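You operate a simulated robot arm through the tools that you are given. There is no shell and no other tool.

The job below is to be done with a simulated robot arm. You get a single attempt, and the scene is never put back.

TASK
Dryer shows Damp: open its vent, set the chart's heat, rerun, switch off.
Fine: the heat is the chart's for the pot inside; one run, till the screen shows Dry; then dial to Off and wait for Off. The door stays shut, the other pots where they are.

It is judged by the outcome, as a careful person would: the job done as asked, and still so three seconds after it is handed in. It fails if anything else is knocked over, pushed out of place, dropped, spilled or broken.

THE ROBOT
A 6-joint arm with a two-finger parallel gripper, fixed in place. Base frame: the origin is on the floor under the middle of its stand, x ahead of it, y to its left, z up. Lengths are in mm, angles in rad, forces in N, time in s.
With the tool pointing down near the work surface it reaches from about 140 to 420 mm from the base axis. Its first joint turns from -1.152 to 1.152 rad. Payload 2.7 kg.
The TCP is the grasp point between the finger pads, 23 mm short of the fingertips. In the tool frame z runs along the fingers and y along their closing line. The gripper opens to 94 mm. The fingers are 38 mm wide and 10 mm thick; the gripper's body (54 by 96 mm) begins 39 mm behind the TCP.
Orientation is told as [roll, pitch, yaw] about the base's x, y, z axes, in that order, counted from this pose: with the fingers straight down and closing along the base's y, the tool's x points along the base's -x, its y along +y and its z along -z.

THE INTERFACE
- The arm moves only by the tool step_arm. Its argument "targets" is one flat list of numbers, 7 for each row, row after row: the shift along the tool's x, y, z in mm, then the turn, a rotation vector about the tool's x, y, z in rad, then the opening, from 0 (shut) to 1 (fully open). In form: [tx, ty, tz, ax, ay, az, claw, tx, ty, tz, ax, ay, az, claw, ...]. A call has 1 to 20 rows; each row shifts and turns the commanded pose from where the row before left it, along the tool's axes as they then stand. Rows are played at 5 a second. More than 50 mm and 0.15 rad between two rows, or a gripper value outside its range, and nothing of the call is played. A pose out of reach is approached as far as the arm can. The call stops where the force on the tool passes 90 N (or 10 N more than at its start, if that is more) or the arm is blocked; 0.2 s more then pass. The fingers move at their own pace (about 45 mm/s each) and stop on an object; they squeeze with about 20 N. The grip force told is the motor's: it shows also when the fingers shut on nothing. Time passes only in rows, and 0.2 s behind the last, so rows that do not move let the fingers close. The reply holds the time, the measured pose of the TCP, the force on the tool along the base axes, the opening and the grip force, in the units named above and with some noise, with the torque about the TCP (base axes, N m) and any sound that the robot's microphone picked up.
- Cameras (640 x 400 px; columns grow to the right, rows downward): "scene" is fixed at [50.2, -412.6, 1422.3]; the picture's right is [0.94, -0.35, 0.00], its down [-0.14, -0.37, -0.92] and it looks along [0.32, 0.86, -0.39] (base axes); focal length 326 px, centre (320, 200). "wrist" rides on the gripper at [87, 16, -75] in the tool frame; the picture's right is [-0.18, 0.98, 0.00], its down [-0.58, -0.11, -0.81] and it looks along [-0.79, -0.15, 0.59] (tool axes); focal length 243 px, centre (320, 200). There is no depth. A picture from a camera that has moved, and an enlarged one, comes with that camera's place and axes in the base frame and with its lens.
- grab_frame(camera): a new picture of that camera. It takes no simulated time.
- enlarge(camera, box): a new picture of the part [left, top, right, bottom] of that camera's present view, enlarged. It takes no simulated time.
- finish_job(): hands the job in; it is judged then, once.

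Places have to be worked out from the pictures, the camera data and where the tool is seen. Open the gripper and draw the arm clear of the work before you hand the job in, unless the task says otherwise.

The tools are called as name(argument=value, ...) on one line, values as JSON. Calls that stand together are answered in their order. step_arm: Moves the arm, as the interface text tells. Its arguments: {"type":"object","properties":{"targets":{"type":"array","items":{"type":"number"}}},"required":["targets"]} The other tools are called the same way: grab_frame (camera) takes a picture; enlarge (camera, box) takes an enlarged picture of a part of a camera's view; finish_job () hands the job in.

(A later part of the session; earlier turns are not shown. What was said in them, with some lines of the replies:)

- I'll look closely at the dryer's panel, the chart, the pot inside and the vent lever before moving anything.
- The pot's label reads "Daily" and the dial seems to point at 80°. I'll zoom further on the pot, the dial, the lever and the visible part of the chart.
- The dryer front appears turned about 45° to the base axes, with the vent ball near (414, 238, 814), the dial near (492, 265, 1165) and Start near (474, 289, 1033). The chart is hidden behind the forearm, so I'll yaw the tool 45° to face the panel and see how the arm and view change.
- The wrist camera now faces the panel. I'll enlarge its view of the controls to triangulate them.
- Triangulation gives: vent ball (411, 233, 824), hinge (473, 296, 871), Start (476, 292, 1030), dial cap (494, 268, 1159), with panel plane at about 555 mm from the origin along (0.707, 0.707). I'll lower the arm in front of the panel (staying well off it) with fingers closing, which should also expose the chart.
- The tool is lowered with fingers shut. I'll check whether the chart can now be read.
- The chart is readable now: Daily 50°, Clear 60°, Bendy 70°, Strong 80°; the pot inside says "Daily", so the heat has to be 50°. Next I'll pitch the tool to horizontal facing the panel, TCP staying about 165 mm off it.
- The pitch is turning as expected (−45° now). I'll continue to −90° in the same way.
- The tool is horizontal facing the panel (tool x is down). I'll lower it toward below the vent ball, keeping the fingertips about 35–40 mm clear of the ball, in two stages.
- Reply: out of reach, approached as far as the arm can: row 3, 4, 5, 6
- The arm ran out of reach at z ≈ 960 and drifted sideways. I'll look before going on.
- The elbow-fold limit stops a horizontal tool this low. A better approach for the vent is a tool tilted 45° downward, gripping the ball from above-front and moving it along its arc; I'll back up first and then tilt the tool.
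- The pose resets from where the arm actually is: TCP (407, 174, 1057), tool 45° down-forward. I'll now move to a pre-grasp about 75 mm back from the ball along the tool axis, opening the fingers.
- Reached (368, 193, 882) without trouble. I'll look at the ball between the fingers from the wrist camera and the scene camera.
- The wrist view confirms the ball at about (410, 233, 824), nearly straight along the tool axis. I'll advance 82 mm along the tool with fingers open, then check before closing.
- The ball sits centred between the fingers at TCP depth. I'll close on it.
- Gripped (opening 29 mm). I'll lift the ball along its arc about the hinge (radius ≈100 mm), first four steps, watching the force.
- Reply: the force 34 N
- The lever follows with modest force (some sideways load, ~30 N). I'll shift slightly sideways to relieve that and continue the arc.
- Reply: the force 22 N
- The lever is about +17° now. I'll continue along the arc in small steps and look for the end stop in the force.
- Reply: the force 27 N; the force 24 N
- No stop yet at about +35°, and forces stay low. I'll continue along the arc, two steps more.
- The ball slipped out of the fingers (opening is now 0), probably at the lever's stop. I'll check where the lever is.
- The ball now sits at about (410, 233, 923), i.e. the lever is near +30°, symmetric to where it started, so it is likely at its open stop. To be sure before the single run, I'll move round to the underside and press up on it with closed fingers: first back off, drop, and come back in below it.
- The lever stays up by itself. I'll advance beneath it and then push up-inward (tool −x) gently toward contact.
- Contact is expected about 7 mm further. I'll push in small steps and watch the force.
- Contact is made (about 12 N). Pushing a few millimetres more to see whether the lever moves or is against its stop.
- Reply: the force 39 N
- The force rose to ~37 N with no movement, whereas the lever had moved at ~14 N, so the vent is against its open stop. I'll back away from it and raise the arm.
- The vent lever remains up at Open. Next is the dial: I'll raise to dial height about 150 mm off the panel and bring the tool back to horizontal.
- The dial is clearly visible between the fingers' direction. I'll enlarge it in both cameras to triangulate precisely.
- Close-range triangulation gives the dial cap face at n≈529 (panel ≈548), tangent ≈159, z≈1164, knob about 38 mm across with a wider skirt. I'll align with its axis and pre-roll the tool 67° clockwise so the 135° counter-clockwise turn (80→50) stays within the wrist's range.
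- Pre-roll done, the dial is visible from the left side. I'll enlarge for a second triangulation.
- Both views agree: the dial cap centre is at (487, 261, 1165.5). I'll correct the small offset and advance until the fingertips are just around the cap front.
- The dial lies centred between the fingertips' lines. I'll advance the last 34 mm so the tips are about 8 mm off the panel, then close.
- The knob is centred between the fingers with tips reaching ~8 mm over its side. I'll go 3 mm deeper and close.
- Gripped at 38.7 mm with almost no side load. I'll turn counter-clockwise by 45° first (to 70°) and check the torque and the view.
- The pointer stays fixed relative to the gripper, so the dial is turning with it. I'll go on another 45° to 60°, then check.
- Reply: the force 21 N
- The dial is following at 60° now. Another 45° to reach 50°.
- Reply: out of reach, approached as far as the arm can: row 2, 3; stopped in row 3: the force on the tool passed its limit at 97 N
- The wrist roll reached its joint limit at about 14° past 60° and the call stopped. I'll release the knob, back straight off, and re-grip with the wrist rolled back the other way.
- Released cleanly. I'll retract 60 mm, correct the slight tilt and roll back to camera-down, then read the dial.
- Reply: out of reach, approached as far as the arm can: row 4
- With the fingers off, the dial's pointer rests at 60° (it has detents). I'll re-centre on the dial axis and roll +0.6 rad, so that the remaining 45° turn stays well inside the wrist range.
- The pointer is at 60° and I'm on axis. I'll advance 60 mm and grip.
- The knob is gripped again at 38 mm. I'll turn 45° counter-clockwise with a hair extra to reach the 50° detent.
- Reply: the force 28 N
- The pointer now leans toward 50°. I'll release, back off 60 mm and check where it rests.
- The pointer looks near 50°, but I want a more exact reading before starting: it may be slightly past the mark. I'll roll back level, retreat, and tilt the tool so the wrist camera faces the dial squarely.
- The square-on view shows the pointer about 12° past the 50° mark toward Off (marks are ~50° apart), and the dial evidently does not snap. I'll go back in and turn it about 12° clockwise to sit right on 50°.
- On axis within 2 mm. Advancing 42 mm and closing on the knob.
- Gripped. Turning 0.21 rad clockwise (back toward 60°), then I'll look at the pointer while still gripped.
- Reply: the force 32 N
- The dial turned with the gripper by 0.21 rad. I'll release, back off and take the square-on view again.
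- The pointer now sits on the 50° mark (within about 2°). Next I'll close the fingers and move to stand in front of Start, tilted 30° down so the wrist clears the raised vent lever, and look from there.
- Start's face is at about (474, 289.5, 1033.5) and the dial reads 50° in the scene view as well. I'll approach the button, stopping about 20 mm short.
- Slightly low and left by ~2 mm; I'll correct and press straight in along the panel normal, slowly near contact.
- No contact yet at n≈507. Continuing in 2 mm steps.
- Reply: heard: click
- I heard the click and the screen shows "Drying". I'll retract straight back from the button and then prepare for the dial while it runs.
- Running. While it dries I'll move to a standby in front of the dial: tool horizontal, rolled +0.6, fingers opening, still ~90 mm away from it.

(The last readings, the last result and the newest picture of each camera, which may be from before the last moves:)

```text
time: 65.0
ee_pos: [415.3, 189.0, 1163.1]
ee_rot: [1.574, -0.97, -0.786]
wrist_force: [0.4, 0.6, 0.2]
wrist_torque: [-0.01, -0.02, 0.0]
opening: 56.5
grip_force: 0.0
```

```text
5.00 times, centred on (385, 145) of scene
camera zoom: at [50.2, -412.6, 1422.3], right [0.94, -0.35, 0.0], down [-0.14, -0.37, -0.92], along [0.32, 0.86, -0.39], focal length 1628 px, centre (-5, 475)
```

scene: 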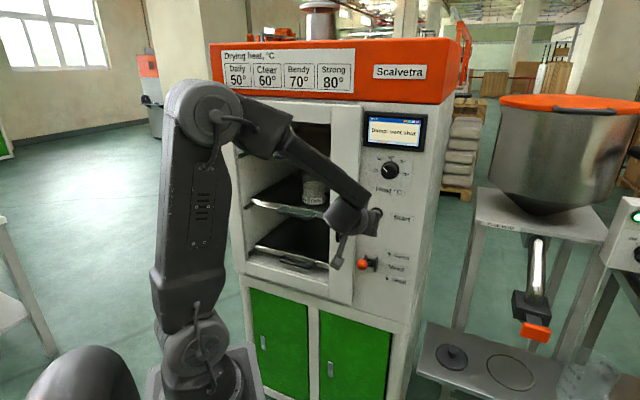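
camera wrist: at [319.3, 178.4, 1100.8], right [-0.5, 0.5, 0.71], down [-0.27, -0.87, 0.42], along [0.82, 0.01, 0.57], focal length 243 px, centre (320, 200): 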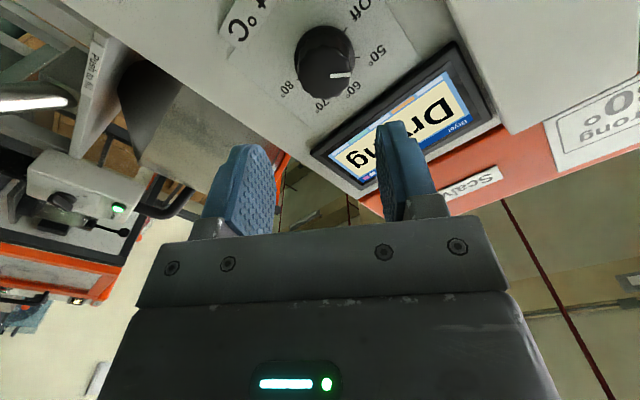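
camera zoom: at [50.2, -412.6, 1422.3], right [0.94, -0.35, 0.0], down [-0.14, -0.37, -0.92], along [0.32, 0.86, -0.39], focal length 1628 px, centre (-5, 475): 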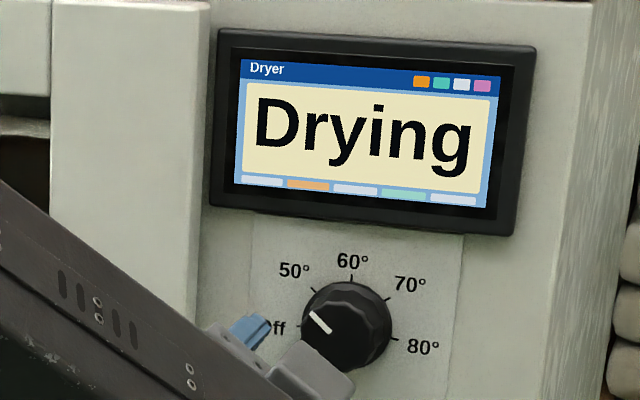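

Still "Drying", and I'm in standby about 100 mm off the dial. I'll wait in place without touching anything.

step_arm(targets=[0, 0, 0, 0, 0, 0, 0.6, 0, 0, 0, 0, 0, 0, 0.6, 0, 0, 0, 0, 0, 0, 0.6, 0, 0, 0, 0, 0, 0, 0.6, 0, 0, 0, 0, 0, 0, 0.6, 0, 0, 0, 0, 0, 0, 0.6, 0, 0, 0, 0, 0, 0, 0.6, 0, 0, 0, 0, 0, 0, 0.6, 0, 0, 0, 0, 0, 0, 0.6, 0, 0, 0, 0, 0, 0, 0.6, 0, 0, 0, 0, 0, 0, 0.6, 0, 0, 0, 0, 0, 0, 0.6, 0, 0, 0, 0, 0, 0, 0.6, 0, 0, 0, 0, 0, 0, 0.6, 0, 0, 0, 0, 0, 0, 0.6])

enlarge(camera="scene", box=[335, 105, 435, 185])

```text
time: 68.2
ee_pos: [414.2, 186.9, 1163.4]
ee_rot: [1.574, -0.972, -0.787]
wrist_force: [0.2, -0.5, -0.7]
wrist_torque: [-0.02, 0.02, -0.01]
opening: 56.6
grip_force: 0.1
```

```text
5.00 times, centred on (385, 145) of scene
camera zoom: at [50.2, -412.6, 1422.3], right [0.94, -0.35, 0.0], down [-0.14, -0.37, -0.92], along [0.32, 0.86, -0.39], focal length 1628 px, centre (-5, 475)
```

zoom: 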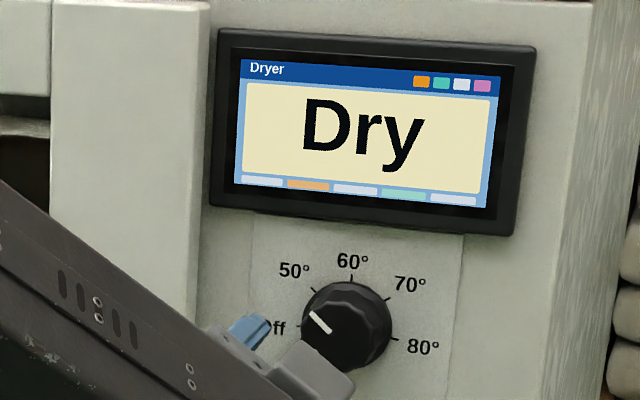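

The screen shows "Dry". Now I'll move in on the dial (90 mm), slightly corrected to its axis, and close on it.

step_arm(targets=[-0.3, 2, 15, 0, 0, 0, 0.6, 0, 0, 15, 0, 0, 0, 0.6, 0, 0, 15, 0, 0, 0, 0.6, 0, 0, 15, 0, 0, 0, 0.6, 0, 0, 15, 0, 0, 0, 0.6, 0, 0, 15, 0, 0, 0, 0.6, 0, 0, 0, 0, 0, 0, 0.6, 0, 0, 0, 0, 0, 0, 0.2, 0, 0, 0, 0, 0, 0, 0.2, 0, 0, 0, 0, 0, 0, 0.2])

grab_frame(camera="wrist")

enlarge(camera="wrist", box=[256, 90, 384, 210])

```text
time: 70.5
ee_pos: [477.6, 253.0, 1165.9]
ee_rot: [1.579, -0.975, -0.79]
wrist_force: [-4.3, 9.6, 5.9]
wrist_torque: [0.02, -0.04, 0.45]
opening: 38.7
grip_force: 44.7
```

```text
taken
camera wrist: at [381.6, 243.5, 1103.0], right [-0.51, 0.5, 0.7], down [-0.27, -0.87, 0.42], along [0.82, 0.02, 0.57], focal length 243 px, centre (320, 200)
```

wrist: 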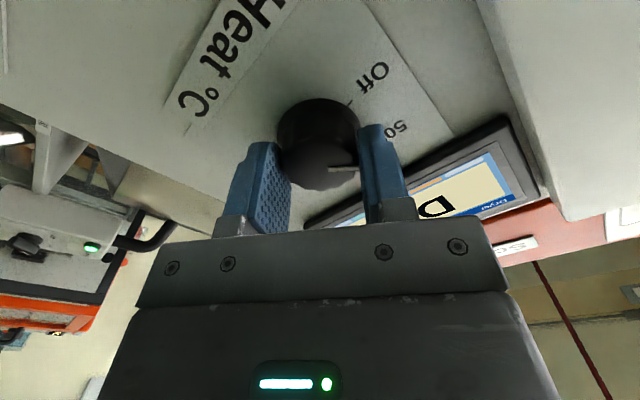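

```text
3.33 times, centred on (320, 150) of wrist
camera zoom: at [381.6, 243.5, 1103.0], right [-0.51, 0.5, 0.7], down [-0.27, -0.87, 0.42], along [0.82, 0.02, 0.57], focal length 809 px, centre (320, 367)
```

zoom: 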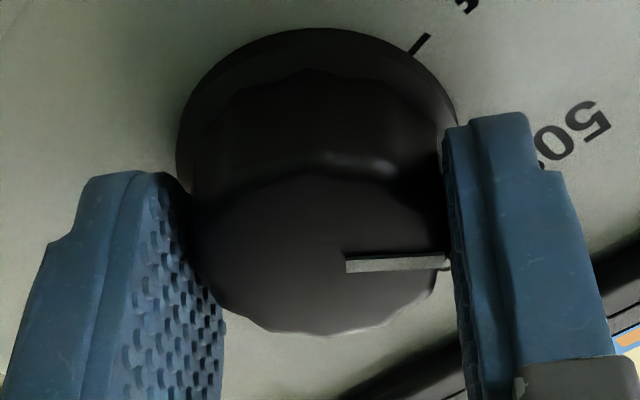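

Gripped on the knob. I'll turn 0.84 rad (48°) counter-clockwise to Off.

step_arm(targets=[0, 0, 0, 0, 0, -0.12, 0, 0, 0, 0, 0, 0, -0.12, 0, 0, 0, 0, 0, 0, -0.12, 0, 0, 0, 0, 0, 0, -0.12, 0, 0, 0, 0, 0, 0, -0.12, 0, 0, 0, 0, 0, 0, -0.12, 0, 0, 0, 0, 0, 0, -0.12, 0, 0, 0, 0, 0, 0, 0, 0])

enlarge(camera="wrist", box=[256, 90, 384, 210])

enlarge(camera="scene", box=[335, 105, 435, 185])

```text
time: 72.2
ee_pos: [477.8, 253.8, 1166.6]
ee_rot: [-1.595, -1.325, 2.385]
wrist_force: [-15.3, 12.9, 11.6]
wrist_torque: [0.12, -0.14, 0.4]
opening: 38.6
grip_force: 44.6
```

```text
3.33 times, centred on (320, 150) of wrist
camera zoom: at [428.8, 196.9, 1077.6], right [-0.71, 0.7, -0.06], down [-0.6, -0.55, 0.59], along [0.38, 0.45, 0.81], focal length 809 px, centre (320, 367)
```

zoom: 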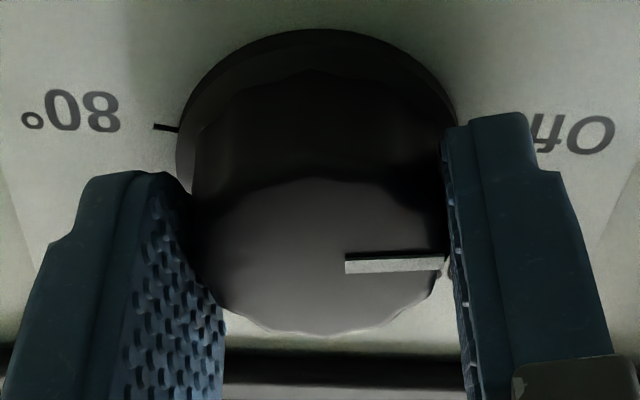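

```text
5.00 times, centred on (385, 145) of scene
camera zoom: at [49.5, -412.3, 1422.4], right [0.94, -0.35, 0.0], down [-0.14, -0.37, -0.92], along [0.32, 0.86, -0.39], focal length 1628 px, centre (-5, 475)
```

zoom: 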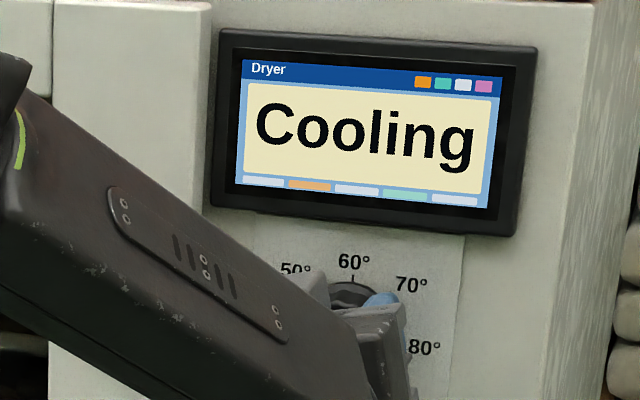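

The screen now shows "Cooling", so the dial registers Off. I'll release, back away and check the dial squarely while it cools.

step_arm(targets=[0, 0, 0, 0, 0, 0, 0.6, 0, 0, 0, 0, 0, 0, 0.6, 0, 0, 0, 0, 0, 0, 0.6, 0, 0, -20, 0, 0, 0, 0.6, 0, 0, -20, 0, 0, 0, 0.6, 0, 0, -20, 0, 0, 0, 0.6, 0, 0, -20, 0, 0, 0.12, 0.6, 0, 0, -20, 0, 0, 0.12, 0.8, -15, 0, 0, 0, 0.131, 0, 0.8, -15, 0, 0, 0, 0.131, 0, 0.8, 0, 0, 0, 0, 0.131, 0, 0.8, 0, 0, 0, 0, 0.131, 0, 0.8, 0, 0, 0, 0, 0.131, 0, 0.8, 0, 0, 0, 0, 0.131, 0, 0.8])

grab_frame(camera="wrist")

enlarge(camera="wrist", box=[260, 90, 388, 170])

enlarge(camera="scene", box=[335, 105, 435, 185])

```text
time: 75.2
ee_pos: [407.8, 183.9, 1193.8]
ee_rot: [-0.004, -0.786, 0.79]
wrist_force: [0.5, 0.2, -0.5]
wrist_torque: [0.01, -0.02, 0.0]
opening: 75.2
grip_force: 0.0
```

```text
taken
camera wrist: at [316.7, 114.1, 1186.0], right [-0.6, 0.79, 0.13], down [-0.04, -0.19, 0.98], along [0.8, 0.59, 0.14], focal length 243 px, centre (320, 200)
```

wrist: 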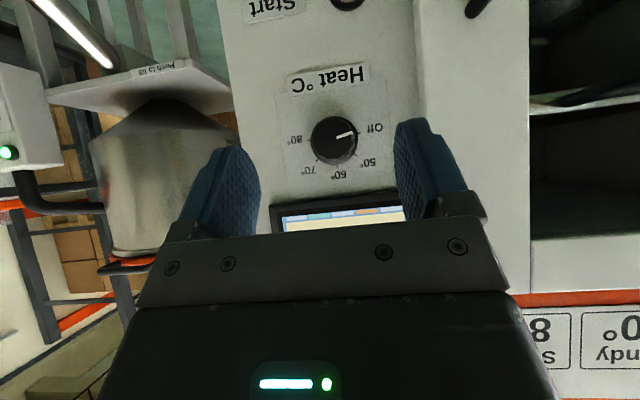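

```text
5.00 times, centred on (324, 130) of wrist
camera zoom: at [316.7, 114.1, 1186.0], right [-0.6, 0.79, 0.13], down [-0.04, -0.19, 0.98], along [0.8, 0.59, 0.14], focal length 1213 px, centre (300, 550)
```

zoom: 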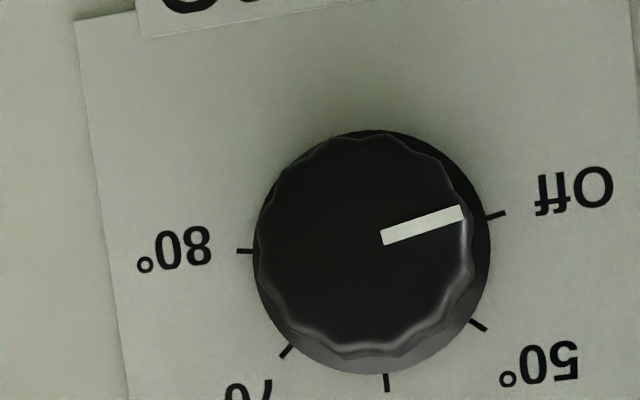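

```text
5.00 times, centred on (385, 145) of scene
camera zoom: at [50.2, -412.6, 1422.3], right [0.94, -0.35, 0.0], down [-0.14, -0.37, -0.92], along [0.32, 0.86, -0.39], focal length 1628 px, centre (-5, 475)
```

zoom: 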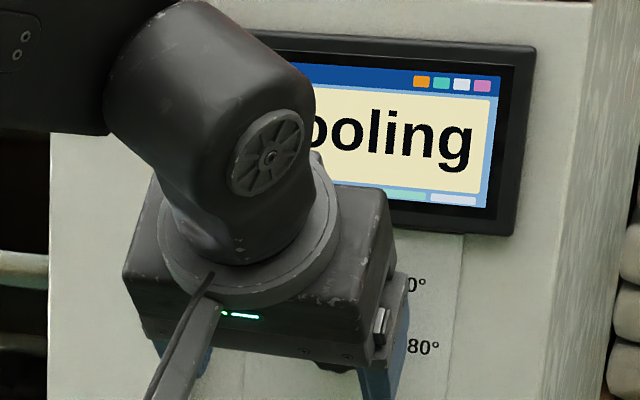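

The pointer sits right on Off and the screen shows Cooling. I'll draw the arm back and up, clear of the dryer, with the gripper open, while waiting for "Off".

step_arm(targets=[0, 0, -20, 0, 0, 0, 1, 0, 0, -20, 0, 0, 0, 1, 0, 0, -20, 0, 0, 0, 1, 0, 0, -20, 0, 0, 0, 1, 0, 0, 0, 0, 0.131, 0, 1, 0, 0, 0, 0, 0.131, 0, 1, 0, 0, 0, 0, 0.131, 0, 1, 0, 0, 0, 0, 0.131, 0, 1, 0, 0, 0, 0, 0.131, 0, 1, 0, 0, 0, 0, 0.131, 0, 1, 0, 8, 0, 0, 0, 0, 1, 15, 0, 0, 0, 0, 0, 1, 15, 0, 0, 0, 0, 0, 1])

grab_frame(camera="scene")

enlarge(camera="scene", box=[335, 105, 435, 185])

```text
time: 78.0
ee_pos: [342.8, 127.6, 1250.0]
ee_rot: [-0.002, 0.002, 0.785]
wrist_force: [-0.5, -0.2, 0.4]
wrist_torque: [0.0, 0.0, -0.02]
opening: 93.8
grip_force: 0.1
```

```text
taken
```

scene: 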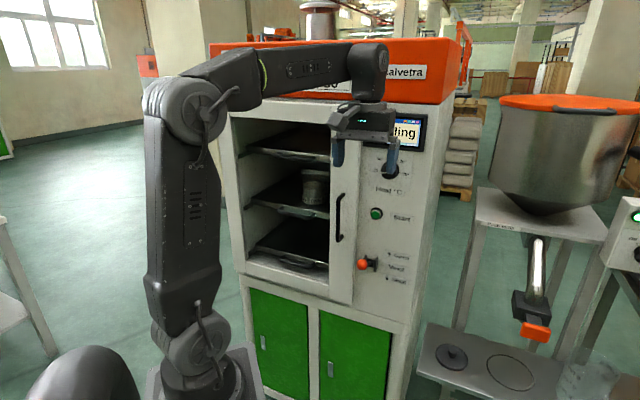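

```text
5.00 times, centred on (385, 145) of scene
camera zoom: at [50.2, -412.6, 1422.3], right [0.94, -0.35, 0.0], down [-0.14, -0.37, -0.92], along [0.32, 0.86, -0.39], focal length 1628 px, centre (-5, 475)
```

zoom: 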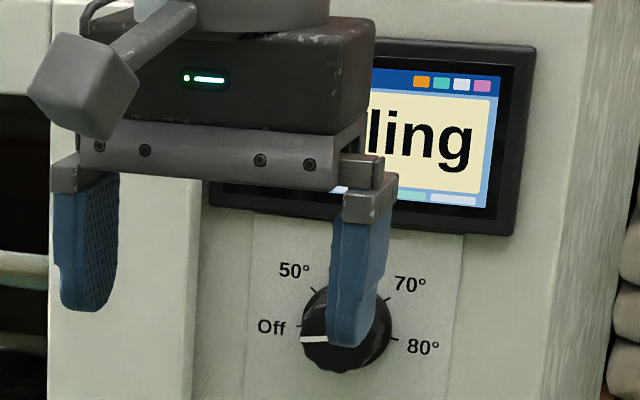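

The arm is off the work, but the gripper hides the screen from the scene camera. I'll move it further left and back, and keep waiting.

step_arm(targets=[4, 16, 0, 0, 0, 0, 1, 4, 16, 0, 0, 0, 0, 1, 4, 16, 0, 0, 0, 0, 1, 4, 16, 0, 0, 0, 0, 1, 4, 16, 0, 0, 0, 0, 1, 0, 0, 0, 0, 0, 0, 1, 0, 0, 0, 0, 0, 0, 1, 0, 0, 0, 0, 0, 0, 1, 0, 0, 0, 0, 0, 0, 1, 0, 0, 0, 0, 0, 0, 1])

enlarge(camera="scene", box=[335, 105, 435, 185])

```text
time: 80.2
ee_pos: [271.3, 170.9, 1251.7]
ee_rot: [-0.002, -0.001, 0.786]
wrist_force: [0.4, 0.5, 0.6]
wrist_torque: [0.0, 0.02, -0.02]
opening: 94.0
grip_force: 0.0
```

```text
5.00 times, centred on (385, 145) of scene
camera zoom: at [50.2, -412.6, 1422.3], right [0.94, -0.35, 0.0], down [-0.14, -0.37, -0.92], along [0.32, 0.86, -0.39], focal length 1628 px, centre (-5, 475)
```

zoom: 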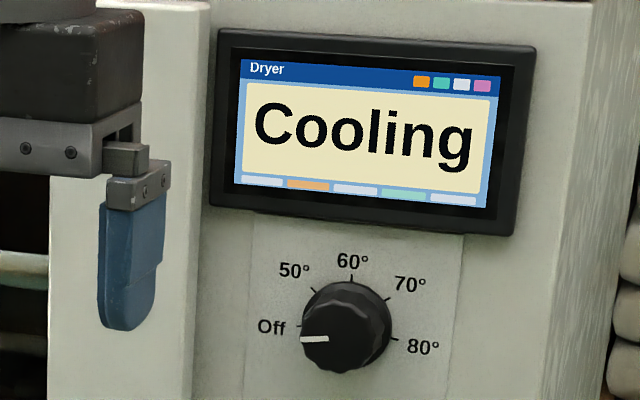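

The dial is on Off and the dryer is still cooling. I'll wait in place 4 s more.

step_arm(targets=[0, 0, 0, 0, 0, 0, 1, 0, 0, 0, 0, 0, 0, 1, 0, 0, 0, 0, 0, 0, 1, 0, 0, 0, 0, 0, 0, 1, 0, 0, 0, 0, 0, 0, 1, 0, 0, 0, 0, 0, 0, 1, 0, 0, 0, 0, 0, 0, 1, 0, 0, 0, 0, 0, 0, 1, 0, 0, 0, 0, 0, 0, 1, 0, 0, 0, 0, 0, 0, 1, 0, 0, 0, 0, 0, 0, 1, 0, 0, 0, 0, 0, 0, 1, 0, 0, 0, 0, 0, 0, 1, 0, 0, 0, 0, 0, 0, 1, 0, 0, 0, 0, 0, 0, 1, 0, 0, 0, 0, 0, 0, 1, 0, 0, 0, 0, 0, 0, 1, 0, 0, 0, 0, 0, 0, 1, 0, 0, 0, 0, 0, 0, 1, 0, 0, 0, 0, 0, 0, 1])

enlarge(camera="scene", box=[335, 105, 435, 185])

```text
time: 84.5
ee_pos: [270.5, 172.0, 1251.0]
ee_rot: [-0.002, 0.0, 0.785]
wrist_force: [0.0, -0.6, 0.6]
wrist_torque: [-0.02, -0.01, 0.0]
opening: 94.1
grip_force: 0.1
```

```text
5.00 times, centred on (385, 145) of scene
camera zoom: at [50.2, -412.6, 1422.3], right [0.94, -0.35, 0.0], down [-0.14, -0.37, -0.92], along [0.32, 0.86, -0.39], focal length 1628 px, centre (-5, 475)
```

zoom: 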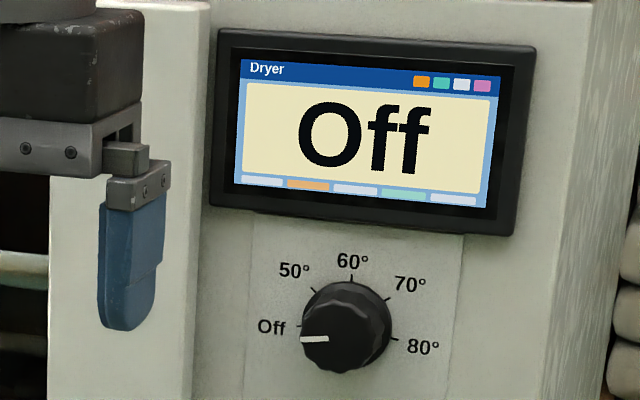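

The screen shows "Off". I'll take a last look at the whole scene: vent, door, pot and surroundings.

grab_frame(camera="scene")

enlarge(camera="scene", box=[240, 140, 420, 310])

```text
taken
```

scene: 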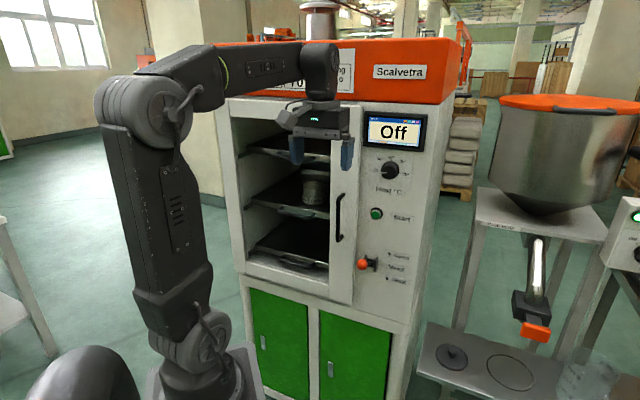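

```text
2.35 times, centred on (330, 225) of scene
camera zoom: at [50.2, -412.6, 1422.3], right [0.94, -0.35, 0.0], down [-0.14, -0.37, -0.92], along [0.32, 0.86, -0.39], focal length 766 px, centre (296, 141)
```

zoom: 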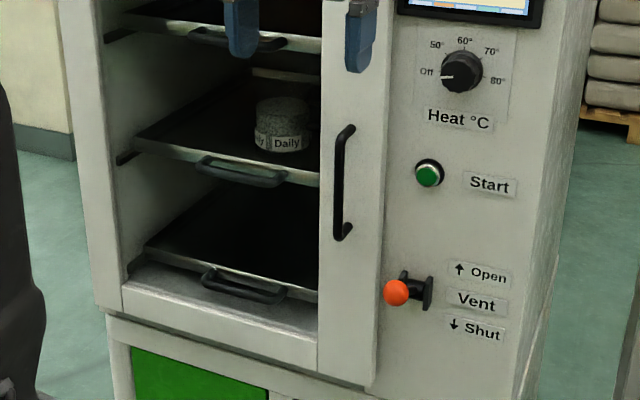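

The vent lever is up at Open, the dial and screen both read Off after one complete run at 50° to Dry. The door is shut, the pot undisturbed, and the arm is clear with the gripper open. Handing in.

finish_job()

```text
The job is handed in.
```

The dryer job is done and handed in. The screen went from Damp to Dry in one run, then to Off after I turned the dial off.

- **Vent:** I raised the lever to Open and pressed up on it to check it was against its stop. It stayed there.
- **Heat:** The pot inside is labelled "Daily", and the chart gives 50° for Daily. The dial had been on 80°. My first turn went about 12° past the 50° mark, so I turned it back to within about 2° before starting.
- **Run:** I pressed Start once. The screen showed Drying, then Dry.
- **Switch-off:** I turned the dial to Off after Dry appeared, and the screen showed Cooling, then Off.

While I was turning the dial, the wrist reached its limit and the force on the tool briefly hit 97 N. The call stopped there, and I saw no damage.

In the last picture the door was shut and the pot inside was in place. Nothing in view looked disturbed. The arm was clear of the dryer with the gripper open.
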